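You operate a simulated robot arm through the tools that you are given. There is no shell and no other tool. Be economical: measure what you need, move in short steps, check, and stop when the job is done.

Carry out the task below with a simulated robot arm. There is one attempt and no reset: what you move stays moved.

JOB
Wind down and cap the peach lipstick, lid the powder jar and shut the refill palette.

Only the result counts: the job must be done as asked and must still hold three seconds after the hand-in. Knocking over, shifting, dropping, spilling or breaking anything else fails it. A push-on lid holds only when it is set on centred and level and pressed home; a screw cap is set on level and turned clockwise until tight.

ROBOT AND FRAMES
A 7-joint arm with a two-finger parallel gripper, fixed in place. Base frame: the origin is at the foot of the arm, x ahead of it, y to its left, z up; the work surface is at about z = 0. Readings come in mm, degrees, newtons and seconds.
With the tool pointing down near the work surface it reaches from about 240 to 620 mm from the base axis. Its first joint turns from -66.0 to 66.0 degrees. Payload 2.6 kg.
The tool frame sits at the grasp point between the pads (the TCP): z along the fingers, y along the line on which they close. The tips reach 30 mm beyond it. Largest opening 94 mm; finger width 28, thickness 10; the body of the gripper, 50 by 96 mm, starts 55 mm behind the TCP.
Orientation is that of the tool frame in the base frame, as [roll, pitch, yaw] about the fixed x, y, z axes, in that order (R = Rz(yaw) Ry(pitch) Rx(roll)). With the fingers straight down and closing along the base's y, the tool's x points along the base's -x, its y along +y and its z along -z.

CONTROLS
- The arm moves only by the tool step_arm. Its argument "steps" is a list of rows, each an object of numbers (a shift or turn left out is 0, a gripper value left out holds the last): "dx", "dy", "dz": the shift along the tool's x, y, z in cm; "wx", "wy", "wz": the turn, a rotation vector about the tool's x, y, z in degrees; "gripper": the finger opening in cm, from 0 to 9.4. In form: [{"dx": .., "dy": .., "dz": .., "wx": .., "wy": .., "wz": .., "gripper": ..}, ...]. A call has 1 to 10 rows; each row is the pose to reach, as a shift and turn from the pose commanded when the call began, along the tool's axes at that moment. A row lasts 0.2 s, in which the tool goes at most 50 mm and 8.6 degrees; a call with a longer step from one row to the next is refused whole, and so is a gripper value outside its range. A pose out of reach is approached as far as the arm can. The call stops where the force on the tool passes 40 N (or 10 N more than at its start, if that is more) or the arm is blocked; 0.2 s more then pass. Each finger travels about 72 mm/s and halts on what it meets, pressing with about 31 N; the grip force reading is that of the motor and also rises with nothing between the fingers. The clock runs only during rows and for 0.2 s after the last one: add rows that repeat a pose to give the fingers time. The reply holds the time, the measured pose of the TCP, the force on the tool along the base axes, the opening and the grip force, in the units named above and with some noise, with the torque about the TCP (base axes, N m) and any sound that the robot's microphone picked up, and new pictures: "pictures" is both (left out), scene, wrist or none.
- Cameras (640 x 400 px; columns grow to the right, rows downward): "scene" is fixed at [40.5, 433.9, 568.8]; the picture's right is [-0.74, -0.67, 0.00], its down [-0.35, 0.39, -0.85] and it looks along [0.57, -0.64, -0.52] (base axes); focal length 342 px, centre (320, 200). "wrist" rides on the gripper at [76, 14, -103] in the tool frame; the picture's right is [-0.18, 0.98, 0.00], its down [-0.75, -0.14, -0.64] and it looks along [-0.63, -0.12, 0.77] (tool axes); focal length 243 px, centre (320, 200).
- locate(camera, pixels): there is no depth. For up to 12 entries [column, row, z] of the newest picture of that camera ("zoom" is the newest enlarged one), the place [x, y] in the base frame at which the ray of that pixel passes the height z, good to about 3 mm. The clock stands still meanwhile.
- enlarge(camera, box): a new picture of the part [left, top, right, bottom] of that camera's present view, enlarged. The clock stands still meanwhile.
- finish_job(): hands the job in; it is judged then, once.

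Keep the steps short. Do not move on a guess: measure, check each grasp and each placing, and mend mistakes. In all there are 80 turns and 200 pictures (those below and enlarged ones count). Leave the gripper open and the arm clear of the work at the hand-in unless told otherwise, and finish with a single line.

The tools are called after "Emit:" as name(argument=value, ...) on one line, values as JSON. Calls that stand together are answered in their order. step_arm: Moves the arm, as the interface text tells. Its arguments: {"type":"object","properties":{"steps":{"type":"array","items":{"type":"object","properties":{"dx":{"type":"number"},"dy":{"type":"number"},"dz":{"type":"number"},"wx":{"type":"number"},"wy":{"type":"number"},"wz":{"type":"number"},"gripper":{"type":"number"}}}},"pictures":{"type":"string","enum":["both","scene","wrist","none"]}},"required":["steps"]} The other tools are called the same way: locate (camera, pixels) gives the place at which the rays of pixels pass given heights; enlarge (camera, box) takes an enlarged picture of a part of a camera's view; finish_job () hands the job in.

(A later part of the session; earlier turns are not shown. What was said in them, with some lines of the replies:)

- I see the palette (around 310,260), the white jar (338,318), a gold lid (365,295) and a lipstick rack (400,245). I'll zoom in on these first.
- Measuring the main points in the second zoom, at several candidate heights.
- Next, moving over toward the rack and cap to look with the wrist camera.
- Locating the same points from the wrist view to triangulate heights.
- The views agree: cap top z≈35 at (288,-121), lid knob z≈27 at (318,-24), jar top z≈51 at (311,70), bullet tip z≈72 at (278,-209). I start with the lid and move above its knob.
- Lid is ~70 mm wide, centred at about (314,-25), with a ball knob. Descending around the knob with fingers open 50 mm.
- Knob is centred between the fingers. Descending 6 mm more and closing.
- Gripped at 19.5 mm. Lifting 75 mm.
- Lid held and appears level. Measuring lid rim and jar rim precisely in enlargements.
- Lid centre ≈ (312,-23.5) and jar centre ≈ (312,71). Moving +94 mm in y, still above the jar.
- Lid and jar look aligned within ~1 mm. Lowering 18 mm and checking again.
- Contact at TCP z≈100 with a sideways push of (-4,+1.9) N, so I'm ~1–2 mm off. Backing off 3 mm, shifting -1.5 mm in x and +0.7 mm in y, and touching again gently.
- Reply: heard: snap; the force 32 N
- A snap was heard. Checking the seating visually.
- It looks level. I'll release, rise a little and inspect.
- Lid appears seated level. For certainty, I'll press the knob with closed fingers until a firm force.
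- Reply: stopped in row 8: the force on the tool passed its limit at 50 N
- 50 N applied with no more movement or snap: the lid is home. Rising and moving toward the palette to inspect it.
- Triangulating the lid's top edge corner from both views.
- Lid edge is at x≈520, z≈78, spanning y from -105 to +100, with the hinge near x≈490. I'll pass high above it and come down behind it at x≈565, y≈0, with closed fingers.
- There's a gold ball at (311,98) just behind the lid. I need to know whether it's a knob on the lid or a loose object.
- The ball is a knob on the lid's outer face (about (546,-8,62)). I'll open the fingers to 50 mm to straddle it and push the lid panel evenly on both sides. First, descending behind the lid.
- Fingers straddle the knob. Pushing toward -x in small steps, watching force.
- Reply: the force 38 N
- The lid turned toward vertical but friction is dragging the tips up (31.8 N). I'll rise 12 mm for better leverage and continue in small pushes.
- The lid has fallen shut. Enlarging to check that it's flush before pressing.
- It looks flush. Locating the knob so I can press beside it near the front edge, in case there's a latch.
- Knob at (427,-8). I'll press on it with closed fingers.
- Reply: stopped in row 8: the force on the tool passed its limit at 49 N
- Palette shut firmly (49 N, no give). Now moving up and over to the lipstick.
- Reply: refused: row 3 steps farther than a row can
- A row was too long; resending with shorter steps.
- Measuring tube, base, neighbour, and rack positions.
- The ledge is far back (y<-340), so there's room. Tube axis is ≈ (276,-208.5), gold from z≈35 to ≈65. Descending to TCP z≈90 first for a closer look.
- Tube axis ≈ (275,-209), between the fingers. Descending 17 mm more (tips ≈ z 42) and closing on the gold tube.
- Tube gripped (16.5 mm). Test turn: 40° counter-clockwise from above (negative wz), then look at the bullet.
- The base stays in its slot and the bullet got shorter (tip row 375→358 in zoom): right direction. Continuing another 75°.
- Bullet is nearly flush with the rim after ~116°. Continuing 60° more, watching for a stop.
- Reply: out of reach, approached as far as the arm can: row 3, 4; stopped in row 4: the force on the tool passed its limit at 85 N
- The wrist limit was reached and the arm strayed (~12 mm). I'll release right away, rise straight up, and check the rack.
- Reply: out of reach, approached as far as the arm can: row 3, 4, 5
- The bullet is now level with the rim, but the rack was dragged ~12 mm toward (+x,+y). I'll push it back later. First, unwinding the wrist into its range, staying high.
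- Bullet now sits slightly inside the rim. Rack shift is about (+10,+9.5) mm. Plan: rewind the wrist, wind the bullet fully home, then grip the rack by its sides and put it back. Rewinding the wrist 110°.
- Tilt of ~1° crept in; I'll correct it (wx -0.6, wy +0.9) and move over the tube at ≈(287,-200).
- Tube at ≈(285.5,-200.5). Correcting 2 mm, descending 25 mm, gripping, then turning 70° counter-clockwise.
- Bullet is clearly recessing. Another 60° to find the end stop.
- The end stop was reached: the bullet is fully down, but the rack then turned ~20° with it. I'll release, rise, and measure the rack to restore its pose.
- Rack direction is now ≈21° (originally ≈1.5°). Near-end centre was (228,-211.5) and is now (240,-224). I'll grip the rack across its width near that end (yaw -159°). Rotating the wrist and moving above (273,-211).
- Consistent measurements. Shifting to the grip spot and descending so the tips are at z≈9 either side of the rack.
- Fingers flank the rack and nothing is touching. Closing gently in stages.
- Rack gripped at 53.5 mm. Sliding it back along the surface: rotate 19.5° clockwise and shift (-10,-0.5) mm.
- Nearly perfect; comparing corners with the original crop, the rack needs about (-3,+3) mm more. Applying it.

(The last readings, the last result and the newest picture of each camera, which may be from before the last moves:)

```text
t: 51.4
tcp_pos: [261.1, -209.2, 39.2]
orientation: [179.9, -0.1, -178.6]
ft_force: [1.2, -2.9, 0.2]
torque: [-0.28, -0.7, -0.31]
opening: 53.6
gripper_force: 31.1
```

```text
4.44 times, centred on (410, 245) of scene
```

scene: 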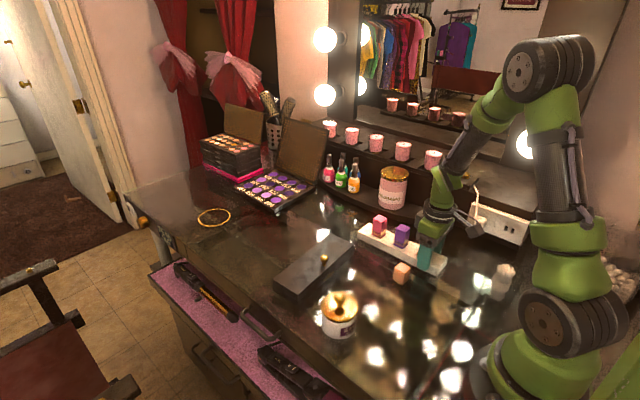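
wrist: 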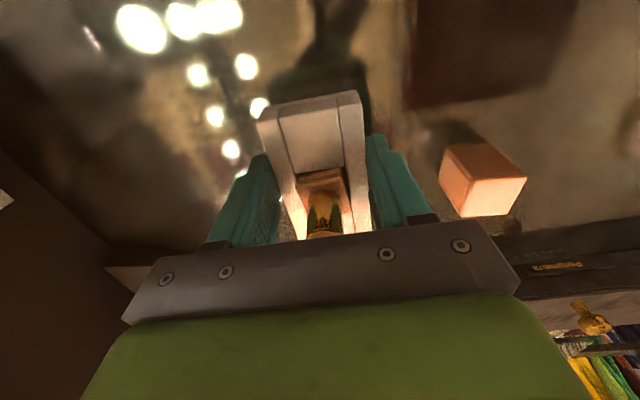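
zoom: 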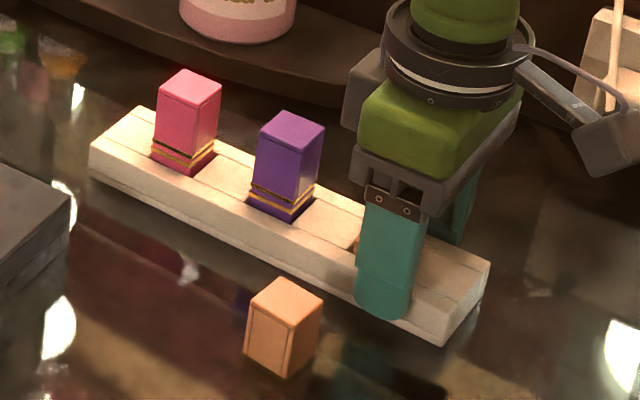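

The rack is back within ~1.5 mm. Releasing and rising to inspect the lipstick and cap.

Emit:
step_arm(steps=[{"gripper": 6}, {"gripper": 7.5}, {"dz": -4}, {"dz": -8.5}, {"dz": -12}, {"dz": -12}])

Emit:
enlarge(camera="wrist", box=[260, 20, 440, 140])

Emit:
enlarge(camera="scene", box=[340, 200, 480, 290])

```text
t: 52.8
tcp_pos: [261.3, -209.6, 159.6]
orientation: [179.9, -0.1, -178.6]
ft_force: [-0.2, -0.3, -0.4]
torque: [-0.05, 0.03, 0.0]
opening: 75.0
gripper_force: 0.1
```

scene: 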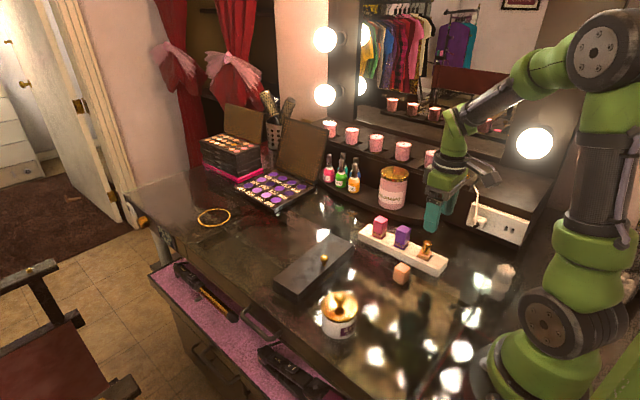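
wrist: 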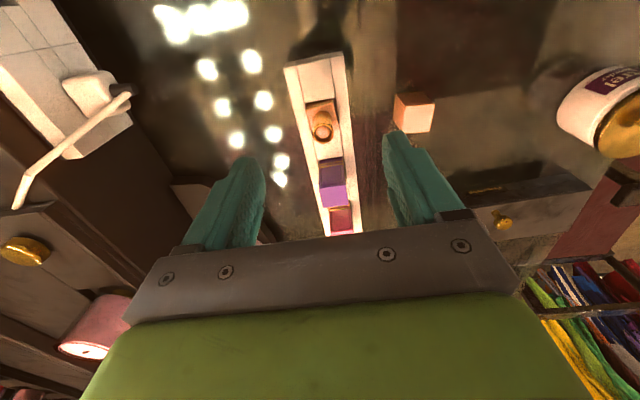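

```text
3.33 times, centred on (350, 80) of wrist
```

zoom: 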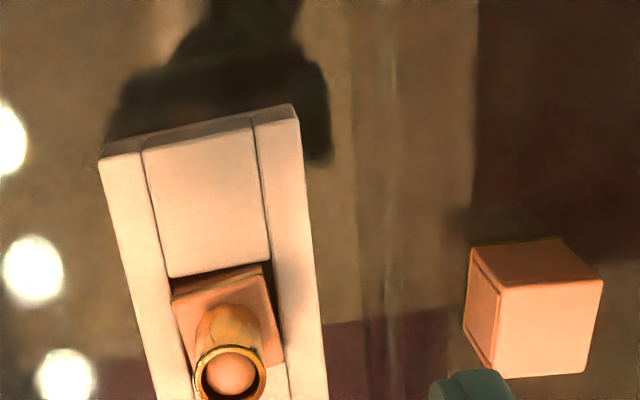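

```text
4.44 times, centred on (410, 245) of scene
```

zoom: 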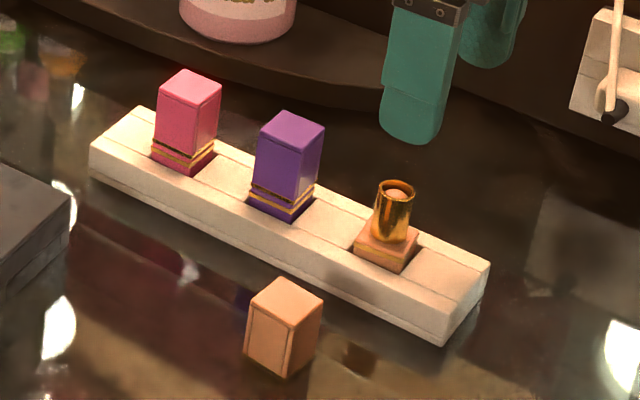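

Bullet sits inside the tube; lipstick and rack are in place. Now the cap: moving above (288,-122) to measure its yaw.

Emit:
step_arm(steps=[{"dx": -0.8, "dy": 2.5, "dz": 1.5}, {"dx": -1.6, "dy": 5, "dz": 3}, {"dx": -2.4, "dy": 7.5, "dz": 4}, {"dx": -2.9, "dy": 8.7, "dz": 5}, {"dx": -2.9, "dy": 8.7, "dz": 5}], pictures="wrist")

Emit:
enlarge(camera="wrist", box=[220, 30, 400, 190])

```text
t: 54.0
tcp_pos: [289.2, -121.2, 107.6]
orientation: [179.9, -0.1, -178.5]
ft_force: [0.0, -0.2, 0.3]
torque: [0.0, -0.01, 0.01]
opening: 75.0
gripper_force: 0.1
```

wrist: 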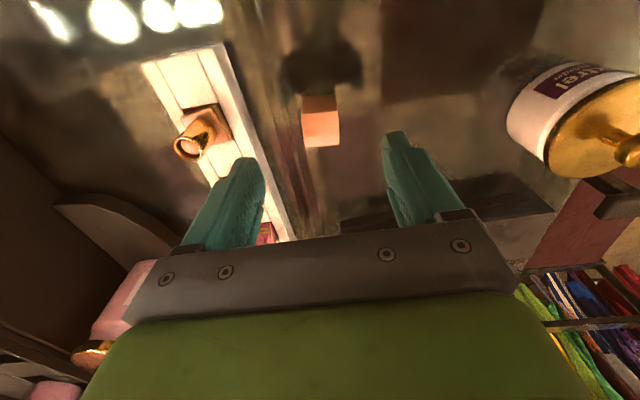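

```text
2.50 times, centred on (310, 110) of wrist
```

zoom: 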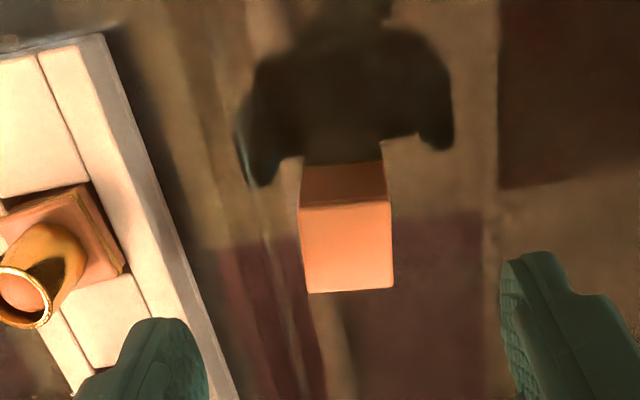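

Emit:
locate(camera="wrist", pixels=[[302, 112.8, 36], [338.8, 110.4, 36], [339.6, 145.2, 36], [305.2, 147.2, 36], [302, 106, 0], [336, 92, 0], [214, 106, 33], [232, 137.2, 33], [186, 115, 33], [221.2, 43.2, 20], [289, 225, 20]])

```text
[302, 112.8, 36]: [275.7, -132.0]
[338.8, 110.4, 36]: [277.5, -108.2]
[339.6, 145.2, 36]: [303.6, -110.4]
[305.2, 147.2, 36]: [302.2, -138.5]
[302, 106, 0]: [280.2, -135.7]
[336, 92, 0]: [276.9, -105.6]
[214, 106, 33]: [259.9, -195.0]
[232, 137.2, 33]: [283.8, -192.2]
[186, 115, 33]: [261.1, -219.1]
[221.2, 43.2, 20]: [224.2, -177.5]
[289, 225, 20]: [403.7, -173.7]
```

Cap is centred under the gripper at (290,-122), nearly square to it. The lipstick base yaw is ≈+5°. Descending to TCP z≈42 and gripping the cap.

Emit:
step_arm(steps=[{"dz": 3}, {"dz": 5.5, "dy": -0.1}, {"dz": 6.5, "dy": -0.1}, {"dz": 6.5, "dy": -0.1, "gripper": 4.5}, {"dz": 6.5, "dy": -0.1, "gripper": 3.2}, {"dz": 6.5, "dy": -0.1, "gripper": 2}, {"dz": 6.5, "dy": -0.1, "gripper": 2}], pictures="wrist")

Emit:
enlarge(camera="wrist", box=[240, 90, 400, 230])

```text
t: 55.6
tcp_pos: [288.8, -121.2, 44.4]
orientation: [-179.9, 0.0, -178.6]
ft_force: [-3.2, 1.8, 24.8]
torque: [0.03, 0.06, -0.03]
opening: 26.0
gripper_force: 31.1
```

wrist: 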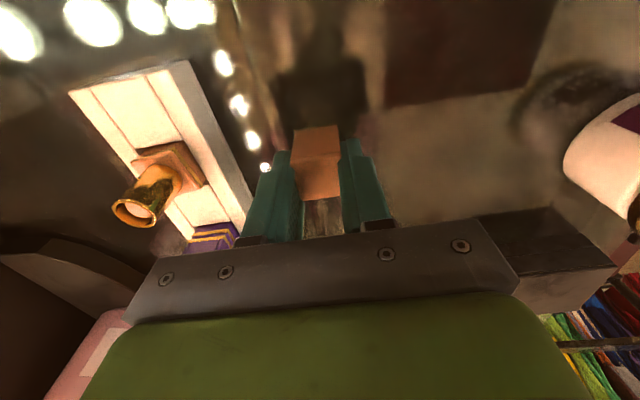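

```text
2.86 times, centred on (320, 160) of wrist
```

zoom: 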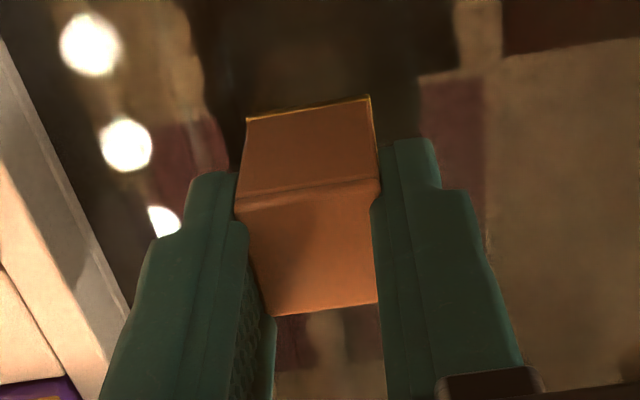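

Gripped at 26 mm, but there's an upward 25 N reading. Lifting a little to check.

Emit:
step_arm(steps=[{"dz": -0.3}, {"dz": -2}, {"dz": -5}, {"dz": -8}, {"dz": -8}])

Emit:
enlarge(camera="wrist", box=[240, 90, 400, 230])

Emit:
enlarge(camera="scene", box=[350, 190, 470, 290])

```text
t: 56.8
tcp_pos: [287.9, -122.9, 123.7]
orientation: [179.8, -0.2, -178.5]
ft_force: [-0.4, -0.5, -0.3]
torque: [-0.03, -0.02, -0.01]
opening: 26.0
gripper_force: 30.7
```

scene: 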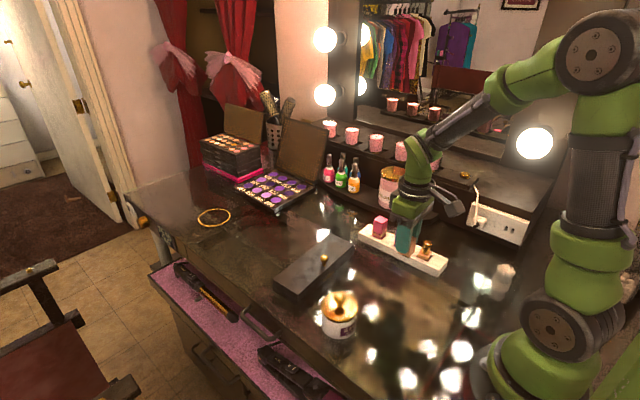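
wrist: 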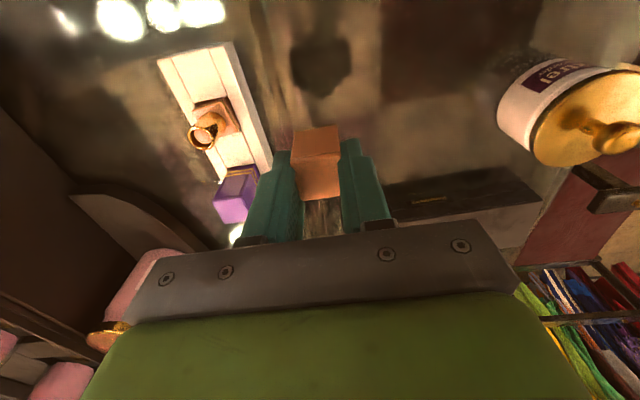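

```text
2.86 times, centred on (320, 160) of wrist
```

zoom: 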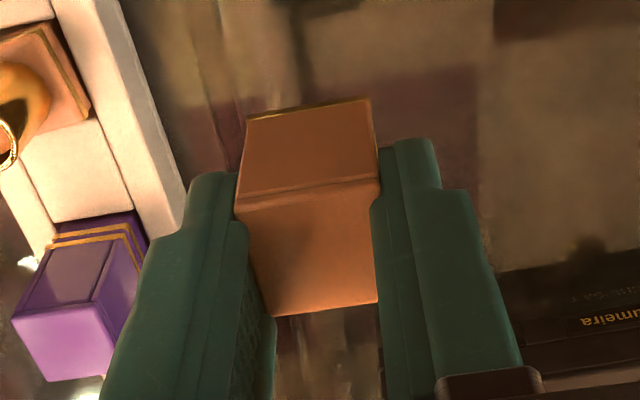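

```text
4.00 times, centred on (410, 240) of scene
```

zoom: 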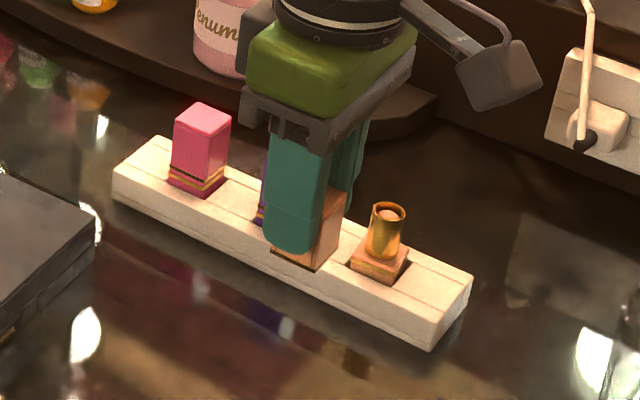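

Cap held, level and square; its bottom is ≈44 mm below TCP. Measuring the tube rim from both cameras.

Emit:
enlarge(camera="wrist", box=[150, 60, 290, 180])

Emit:
locate(camera="wrist", pixels=[[202, 136, 58], [202, 136, 62], [202, 136, 66]])

Emit:
locate(camera="scene", pixels=[[427, 243, 58], [427, 243, 62], [427, 243, 66], [427, 243, 70], [424.5, 256, 33]])

```text
3.33 times, centred on (220, 120) of wrist
```

zoom: 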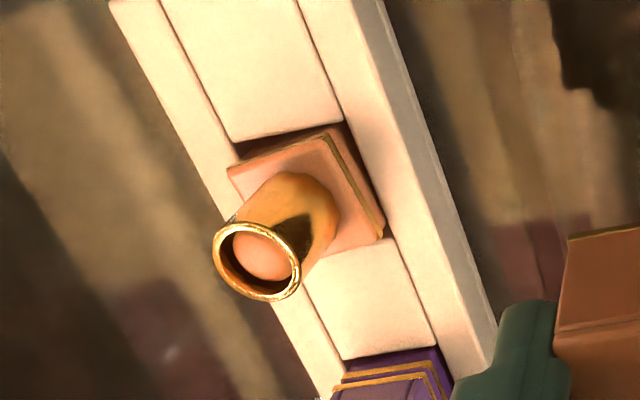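

```text
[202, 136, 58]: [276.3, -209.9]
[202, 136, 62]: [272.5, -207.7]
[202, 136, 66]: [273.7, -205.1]
```

```text
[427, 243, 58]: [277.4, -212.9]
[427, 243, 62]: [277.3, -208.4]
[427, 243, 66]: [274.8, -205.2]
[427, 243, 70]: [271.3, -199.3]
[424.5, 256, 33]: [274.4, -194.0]
```

Rim at ≈(274.5,-207.5), z≈63. Moving the cap above it, at z+10 mm, turned 3° to match the base.

Emit:
step_arm(steps=[{"dz": -0.8, "dx": 0.3, "dy": -2, "wz": -1}, {"dz": -0.8, "dx": 0.8, "dy": -5, "wz": -2}, {"dz": -0.8, "dx": 1.56, "dy": -8.43, "wz": -3}, {"dz": -0.8, "dx": 1.56, "dy": -8.43, "wz": -3}, {"dz": -0.8, "dx": 1.56, "dy": -8.43, "wz": -3}])

Emit:
enlarge(camera="wrist", box=[250, 50, 390, 210])

Emit:
enlarge(camera="scene", box=[390, 205, 460, 275])

```text
t: 58.0
tcp_pos: [274.2, -207.7, 134.3]
orientation: [179.9, -0.1, -175.5]
ft_force: [-0.4, 0.1, 0.1]
torque: [-0.01, 0.02, 0.01]
opening: 26.2
gripper_force: 30.8
```

scene: 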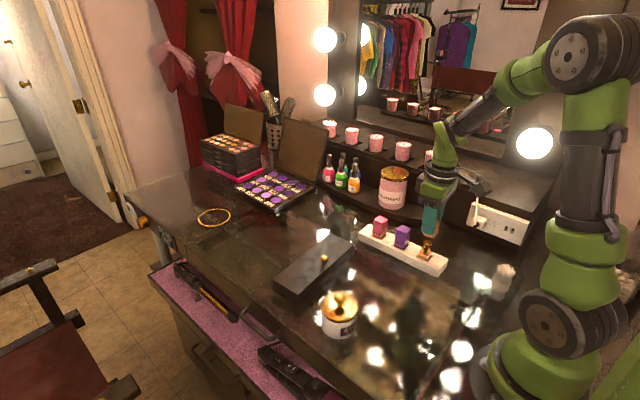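
wrist: 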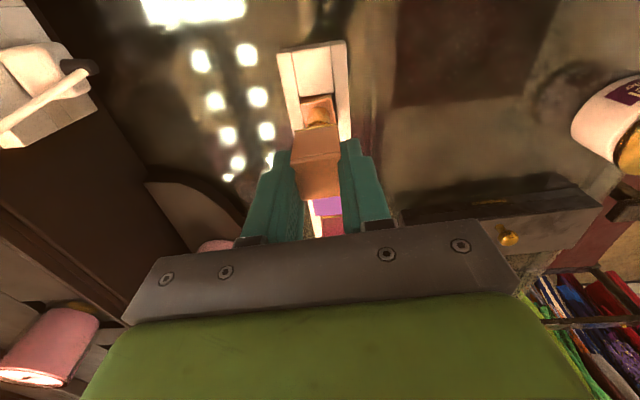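

```text
2.50 times, centred on (320, 130) of wrist
```

zoom: 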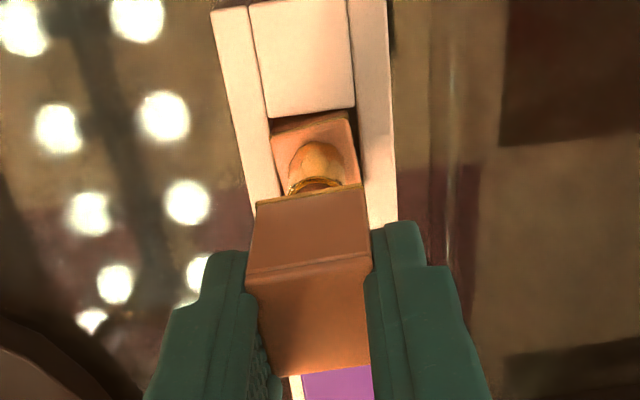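

```text
5.71 times, centred on (425, 240) of scene
```

zoom: 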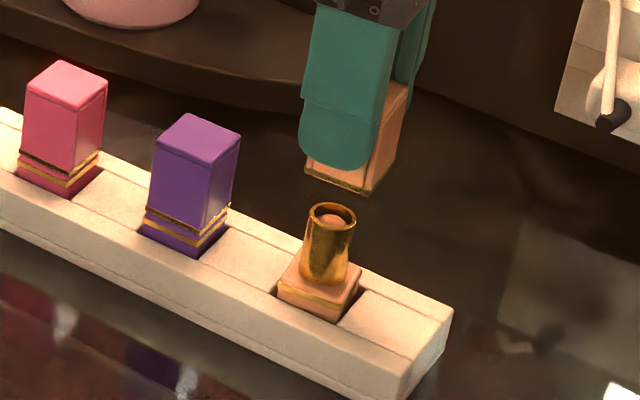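

Checking the alignment numerically from both pictures (cap bottom at z≈90, rim at z≈63).

Emit:
locate(camera="wrist", pixels=[[294.8, 131.2, 90], [338.8, 124, 90], [294.4, 156.8, 126], [344.8, 151.2, 126], [299, 200, 126], [341, 193, 126], [300, 117, 35], [330, 106, 35], [336, 123, 35]])

Emit:
locate(camera="scene", pixels=[[422.5, 233.9, 90], [433.75, 238.8, 90], [438.5, 232.1, 90], [426.9, 242.3, 63], [426.9, 242.3, 60], [418.4, 255.5, 33], [434, 256, 33], [428, 261, 33]])

```text
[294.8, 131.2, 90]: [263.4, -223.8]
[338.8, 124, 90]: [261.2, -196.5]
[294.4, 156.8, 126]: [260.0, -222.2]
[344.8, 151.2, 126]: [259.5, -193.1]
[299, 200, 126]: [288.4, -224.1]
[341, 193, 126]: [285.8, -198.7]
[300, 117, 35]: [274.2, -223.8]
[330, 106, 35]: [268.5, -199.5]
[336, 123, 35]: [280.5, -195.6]
```

```text
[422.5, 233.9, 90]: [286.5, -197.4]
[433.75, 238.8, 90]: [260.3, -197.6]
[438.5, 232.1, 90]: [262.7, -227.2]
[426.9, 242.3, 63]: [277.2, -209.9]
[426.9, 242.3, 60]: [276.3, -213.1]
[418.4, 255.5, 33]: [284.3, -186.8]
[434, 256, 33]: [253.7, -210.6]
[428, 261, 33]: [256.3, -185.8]
```

Cap needs about (+1.7,+1.7) mm. Applying it and lowering to just above the rim for another check.

Emit:
step_arm(steps=[{"dx": -0.18, "dy": 0.16, "dz": 0.8}, {"dx": -0.18, "dy": 0.16, "dz": 1.9}, {"dx": -0.18, "dy": 0.16, "dz": 1.9}], pictures="none")

Emit:
enlarge(camera="scene", box=[395, 210, 455, 270])

Emit:
enlarge(camera="wrist", box=[260, 70, 380, 210])

```text
t: 58.8
tcp_pos: [276.5, -204.8, 112.8]
orientation: [179.9, -0.1, -175.7]
ft_force: [0.5, 0.7, -0.9]
torque: [-0.01, 0.02, 0.0]
opening: 26.3
gripper_force: 31.1
```

```text
6.67 times, centred on (425, 240) of scene
```

zoom: 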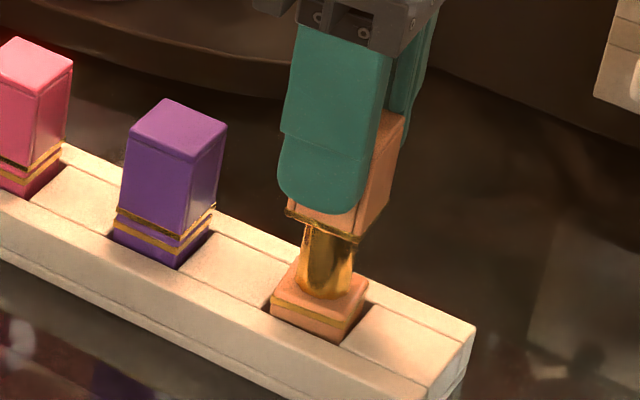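

```text
2.86 times, centred on (320, 140) of wrist
```

zoom: 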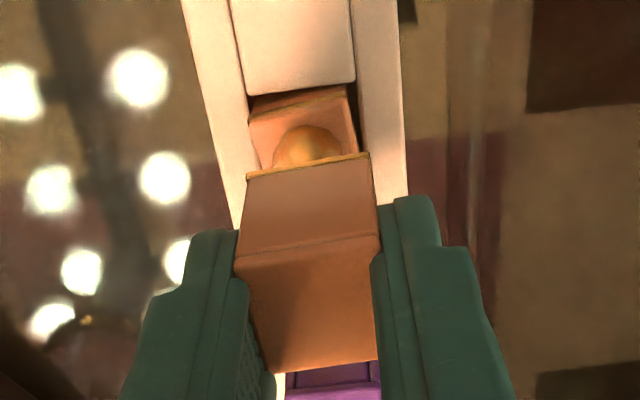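

Very close now. Checking base yaw against cap yaw with a tighter crop.

Emit:
enlarge(camera="wrist", box=[275, 85, 365, 145])

```text
6.67 times, centred on (320, 115) of wrist
```

zoom: 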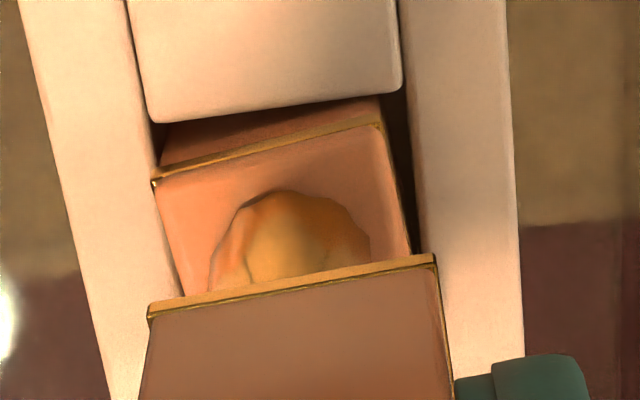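

Base is rotated ~5° more than the cap. Turning the cap 5° further, shifting +1 mm in x, then lowering 20 mm over the tube while watching force.

Emit:
step_arm(steps=[{"wz": -5, "dx": -0.1}, {"wz": -5, "dx": -0.1, "dz": 0.5}, {"wz": -5, "dx": -0.1, "dz": 1}, {"wz": -5, "dx": -0.1, "dz": 1.5}, {"wz": -5, "dx": -0.1, "dz": 2}, {"wz": -5, "dx": -0.1, "dz": 2}], pictures="none")

Emit:
enlarge(camera="scene", box=[395, 210, 455, 270])

Emit:
enlarge(camera="wrist", box=[260, 70, 380, 210])

```text
t: 59.6
tcp_pos: [278.9, -208.3, 108.3]
orientation: [-179.7, 0.4, -170.8]
ft_force: [-2.1, 0.4, 10.0]
torque: [-0.09, 0.15, -0.07]
opening: 26.4
gripper_force: 30.8
stopped in row 3: the force on the tool passed its limit at 51 N (the readings are from after the stop); the commanded pose is now the measured one
```

```text
6.67 times, centred on (425, 240) of scene
```

zoom: 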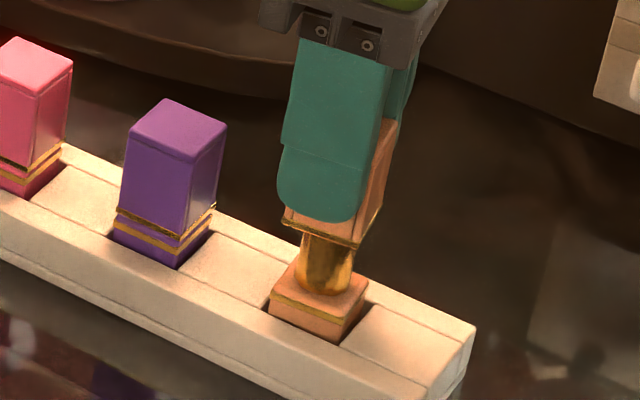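

```text
2.86 times, centred on (320, 140) of wrist
```

zoom: 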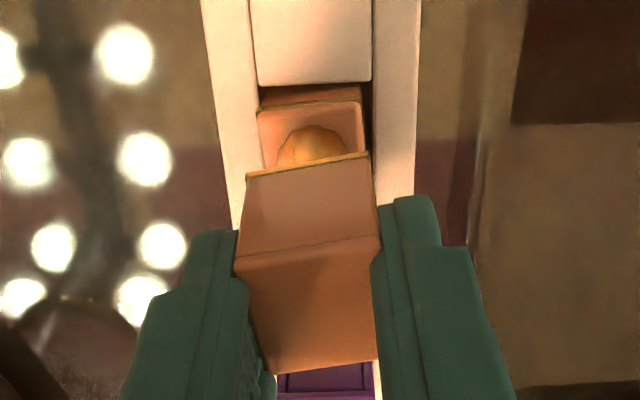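

Blocked at the rim (cap bottom ≈ z 64). From the views the cap must go ~1 mm in +y. Backing up 6 mm and rechecking before adjusting.

Emit:
step_arm(steps=[{"dz": -0.6, "wx": -0.3, "wy": 0.4}, {"dz": -0.6, "wx": -0.3, "wy": 0.4}, {"dz": -0.6, "wx": -0.3, "wy": 0.4}], pictures="none")

Emit:
enlarge(camera="scene", box=[405, 220, 445, 260])

Emit:
enlarge(camera="wrist", box=[275, 85, 365, 145])

```text
t: 60.4
tcp_pos: [279.7, -208.1, 114.4]
orientation: [179.9, -0.2, -170.7]
ft_force: [0.2, 0.1, -1.0]
torque: [-0.02, -0.03, 0.02]
opening: 26.1
gripper_force: 30.8
```

```text
10.00 times, centred on (425, 240) of scene
```

zoom: 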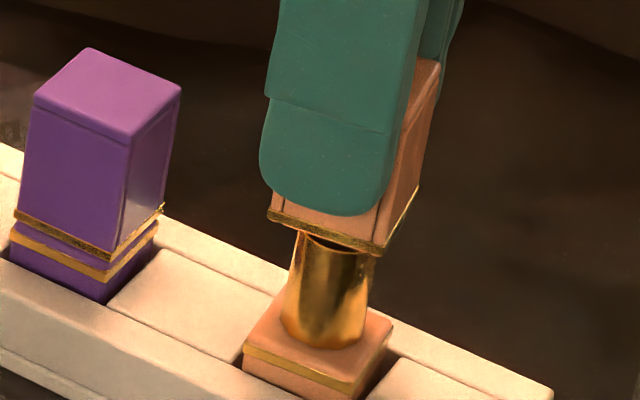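

```text
6.67 times, centred on (320, 115) of wrist
```

zoom: 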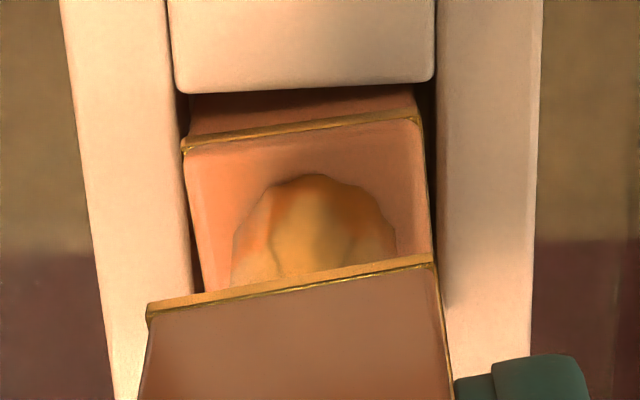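

Comparing cap-bottom centre and tube axis numerically in this sharper scene crop.

Emit:
locate(camera="scene", pixels=[[427.35, 240, 70.4], [426.8, 242.5, 63], [425.2, 252.8, 27], [425.2, 252.8, 30], [419.7, 241.3, 70.4], [430.8, 245.2, 70.4], [435, 238.7, 70.4]])

Emit:
locate(camera="wrist", pixels=[[294.1, 131.7, 70.4], [337.5, 124.6, 70.4], [319.2, 124, 45], [299.7, 107, 27], [331.3, 101.5, 27]])

```text
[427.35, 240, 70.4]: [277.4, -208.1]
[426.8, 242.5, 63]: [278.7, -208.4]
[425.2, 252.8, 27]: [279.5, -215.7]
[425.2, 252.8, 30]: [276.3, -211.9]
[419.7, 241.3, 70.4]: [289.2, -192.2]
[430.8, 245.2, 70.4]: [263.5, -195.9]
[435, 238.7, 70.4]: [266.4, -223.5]
```

```text
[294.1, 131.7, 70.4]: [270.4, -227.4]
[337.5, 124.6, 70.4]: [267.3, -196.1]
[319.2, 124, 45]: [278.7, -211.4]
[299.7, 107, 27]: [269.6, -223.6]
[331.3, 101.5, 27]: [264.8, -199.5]
```

The cap apparently slid into better alignment during contact; both views now agree within ~1 mm. Trying again, slowly.

Emit:
step_arm(steps=[{"dz": 0.3}, {"dz": 0.5}, {"dz": 0.65}, {"dz": 0.8}, {"dz": 0.95}, {"dz": 1.1}, {"dz": 1.1}], pictures="none")

```text
t: 62.0
tcp_pos: [279.0, -206.9, 103.5]
orientation: [179.9, -0.2, -170.7]
ft_force: [0.1, -0.7, 0.4]
torque: [0.0, 0.01, 0.0]
opening: 25.9
gripper_force: 31.2
```

It's entering freely (z 103.5, no force). Continuing down in small steps.

Emit:
step_arm(steps=[{"dz": 0.4}, {"dz": 0.8}, {"dz": 1.2}, {"dz": 1.6}, {"dz": 2.0}, {"dz": 2.4}, {"dz": 2.4}], pictures="none")

Emit:
enlarge(camera="scene", box=[395, 210, 455, 270])

```text
t: 63.6
tcp_pos: [277.7, -207.6, 77.7]
orientation: [179.9, -0.2, -170.8]
ft_force: [0.2, 0.9, -0.9]
torque: [0.01, -0.01, -0.02]
opening: 26.2
gripper_force: 31.4
```

```text
6.67 times, centred on (425, 240) of scene
```

zoom: 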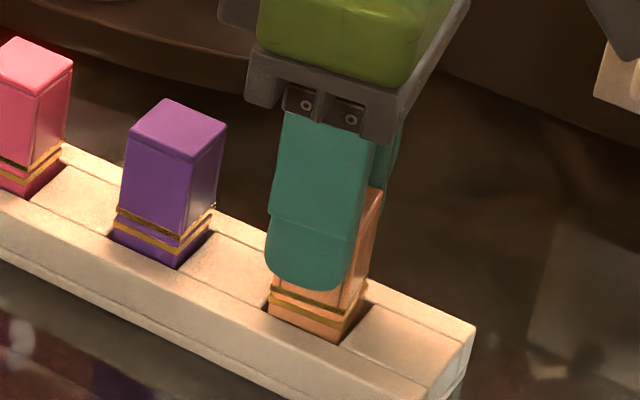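

Cap is nearly on the base. Pressing the last millimetres.

Emit:
step_arm(steps=[{"dz": 0.1}, {"dz": 0.2}, {"dz": 0.3}, {"dz": 0.4}, {"dz": 0.5}, {"dz": 0.6}, {"dz": 0.7}], pictures="none")

Emit:
enlarge(camera="scene", box=[395, 210, 455, 270])

```text
t: 64.4
tcp_pos: [279.0, -208.2, 78.9]
orientation: [179.9, -0.1, -170.9]
ft_force: [-2.9, 2.6, 10.9]
torque: [0.12, 0.14, -0.02]
opening: 26.1
gripper_force: 30.7
stopped in row 3: the force on the tool passed its limit at 42 N (the readings are from after the stop); the commanded pose is now the measured one
```

```text
6.67 times, centred on (425, 240) of scene
```

zoom: 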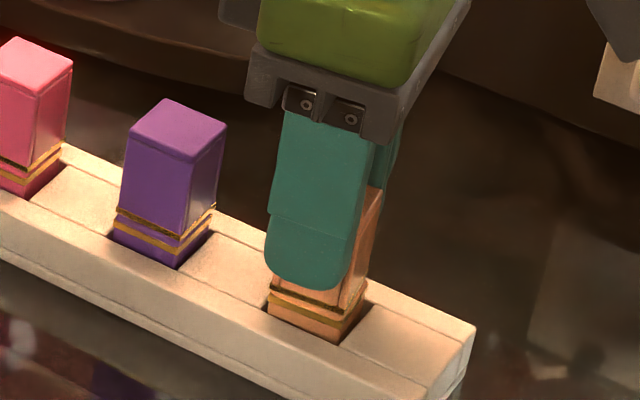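

Stopped at 42 N without a snap. I'll release and compare with the purple lipstick's seams.

Emit:
step_arm(steps=[{"gripper": 3.5}, {"gripper": 4}, {"gripper": 4, "dz": -2}, {"gripper": 4, "dz": -5}, {"gripper": 4, "dz": -5}], pictures="wrist")

Emit:
enlarge(camera="scene", box=[390, 215, 450, 275])

Emit:
enlarge(camera="wrist", box=[260, 80, 380, 200])

```text
t: 65.6
tcp_pos: [277.7, -208.3, 126.7]
orientation: [180.0, 0.0, -170.8]
ft_force: [-0.7, -0.3, 0.8]
torque: [0.02, -0.01, -0.02]
opening: 40.2
gripper_force: 0.1
```

wrist: 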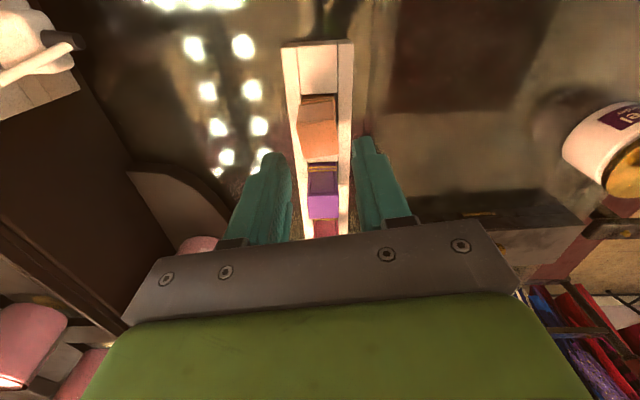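

```text
6.67 times, centred on (420, 245) of scene
```

zoom: 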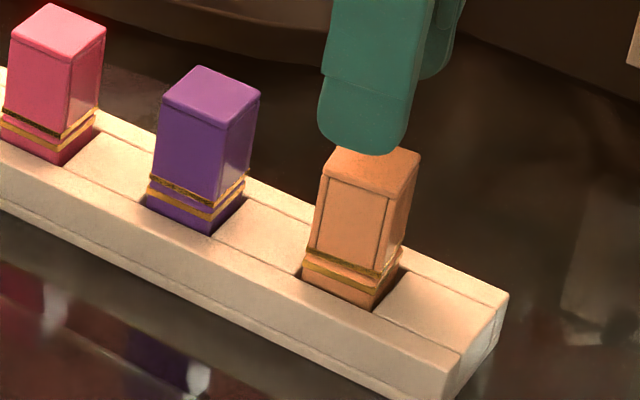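

```text
3.33 times, centred on (320, 140) of wrist
```

zoom: 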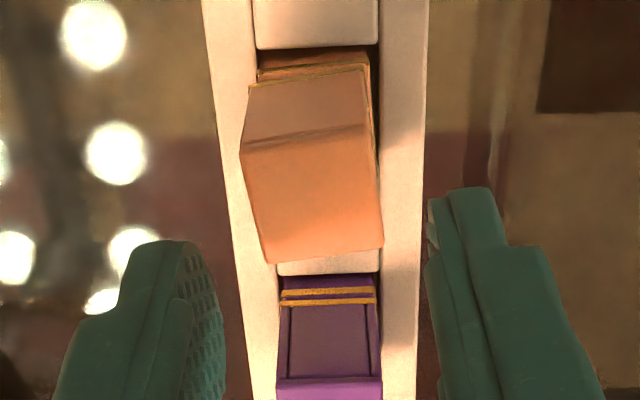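

Seams look the same as on the capped purple one. Pressing the top with closed fingers to make sure it's home.

Emit:
step_arm(steps=[{"gripper": 0}, {"gripper": 0}, {"dz": 1.2}, {"dz": 1.9}, {"dz": 2.3}, {"dz": 2.6}, {"dz": 2.9}, {"dz": 3.2}, {"dz": 3.5}], pictures="none")

```text
t: 67.2
tcp_pos: [280.3, -208.7, 103.4]
orientation: [-179.8, 0.4, -171.0]
ft_force: [-4.2, 2.9, 14.4]
torque: [0.07, 0.28, -0.02]
opening: 0.2
gripper_force: 30.7
stopped in row 7: the force on the tool passed its limit at 48 N (the readings are from after the stop); the commanded pose is now the measured one
```

No snap and no travel. Lifting off and inspecting the seam closely against the purple one.

Emit:
step_arm(steps=[{"dz": -3}, {"dz": -7}, {"dz": -10}, {"dz": -10}], pictures="none")

Emit:
enlarge(camera="scene", box=[408, 232, 438, 266])

Emit:
enlarge(camera="scene", box=[386, 222, 416, 256])

```text
t: 68.2
tcp_pos: [280.5, -207.2, 204.0]
orientation: [-179.8, 0.3, -171.0]
ft_force: [0.5, 0.2, 0.4]
torque: [0.0, 0.05, 0.04]
opening: 0.0
gripper_force: 30.8
```

```text
11.76 times, centred on (423, 249) of scene
```

zoom: 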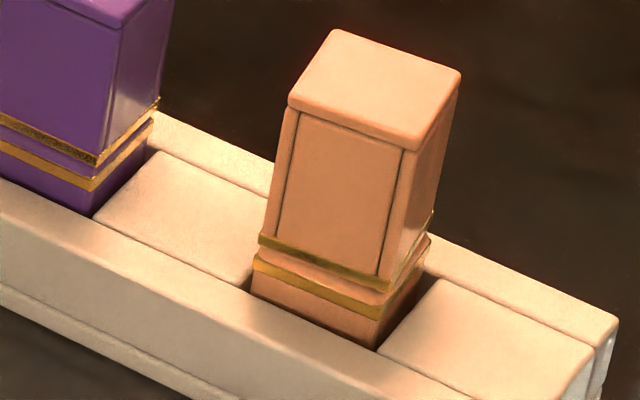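

```text
11.76 times, centred on (401, 239) of scene
```

zoom: 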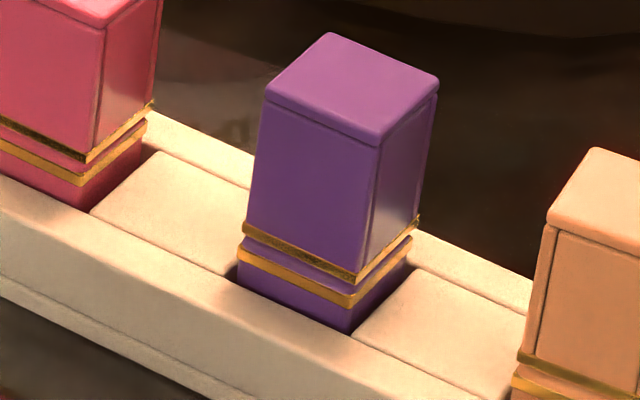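

Seam spacing is identical to the purple lipstick (22 px), so the cap is home. Opening the gripper, moving clear and taking a last overall look.

Emit:
step_arm(steps=[{"dz": -2, "gripper": 5}, {"dz": -5, "gripper": 9}, {"dz": -8, "gripper": 9}, {"dz": -8}])

Emit:
enlarge(camera="scene", box=[260, 200, 460, 345])

```text
t: 69.2
tcp_pos: [281.6, -208.8, 284.2]
orientation: [-179.8, 0.2, -170.9]
ft_force: [-0.2, 0.1, -0.5]
torque: [0.0, 0.04, 0.01]
opening: 90.3
gripper_force: 0.1
```

scene: 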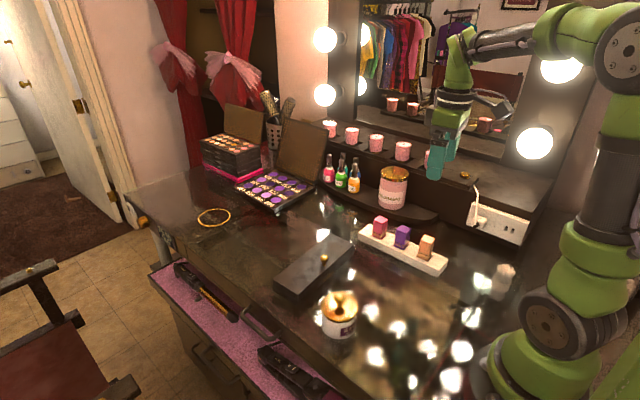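
wrist: 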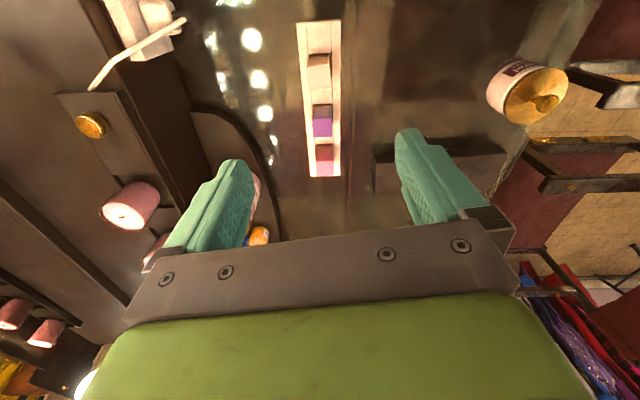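

```text
2.76 times, centred on (360, 272) of scene
5 turns are left
```

zoom: 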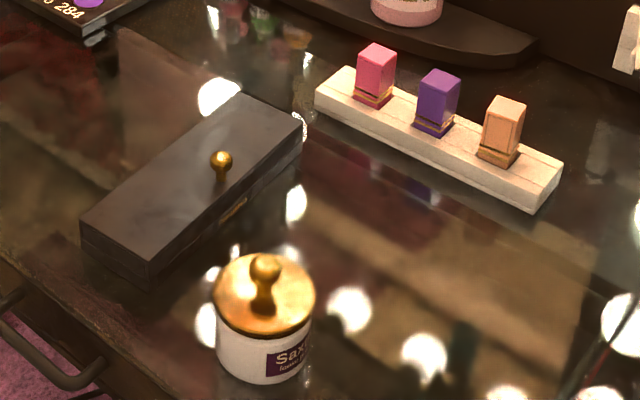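

Everything is in place: lipstick wound down and capped, jar lidded, palette shut, gripper open and clear. Handing in.

Emit:
finish_job()

```text
The job is handed in.
```

The peach lipstick is wound down and capped, the powder jar is lidded and the palette is shut; the cap gave no snap but sits level with the others, and the rack, which I knocked about 12 mm and 20° while winding, is back to within about 1.5 mm.
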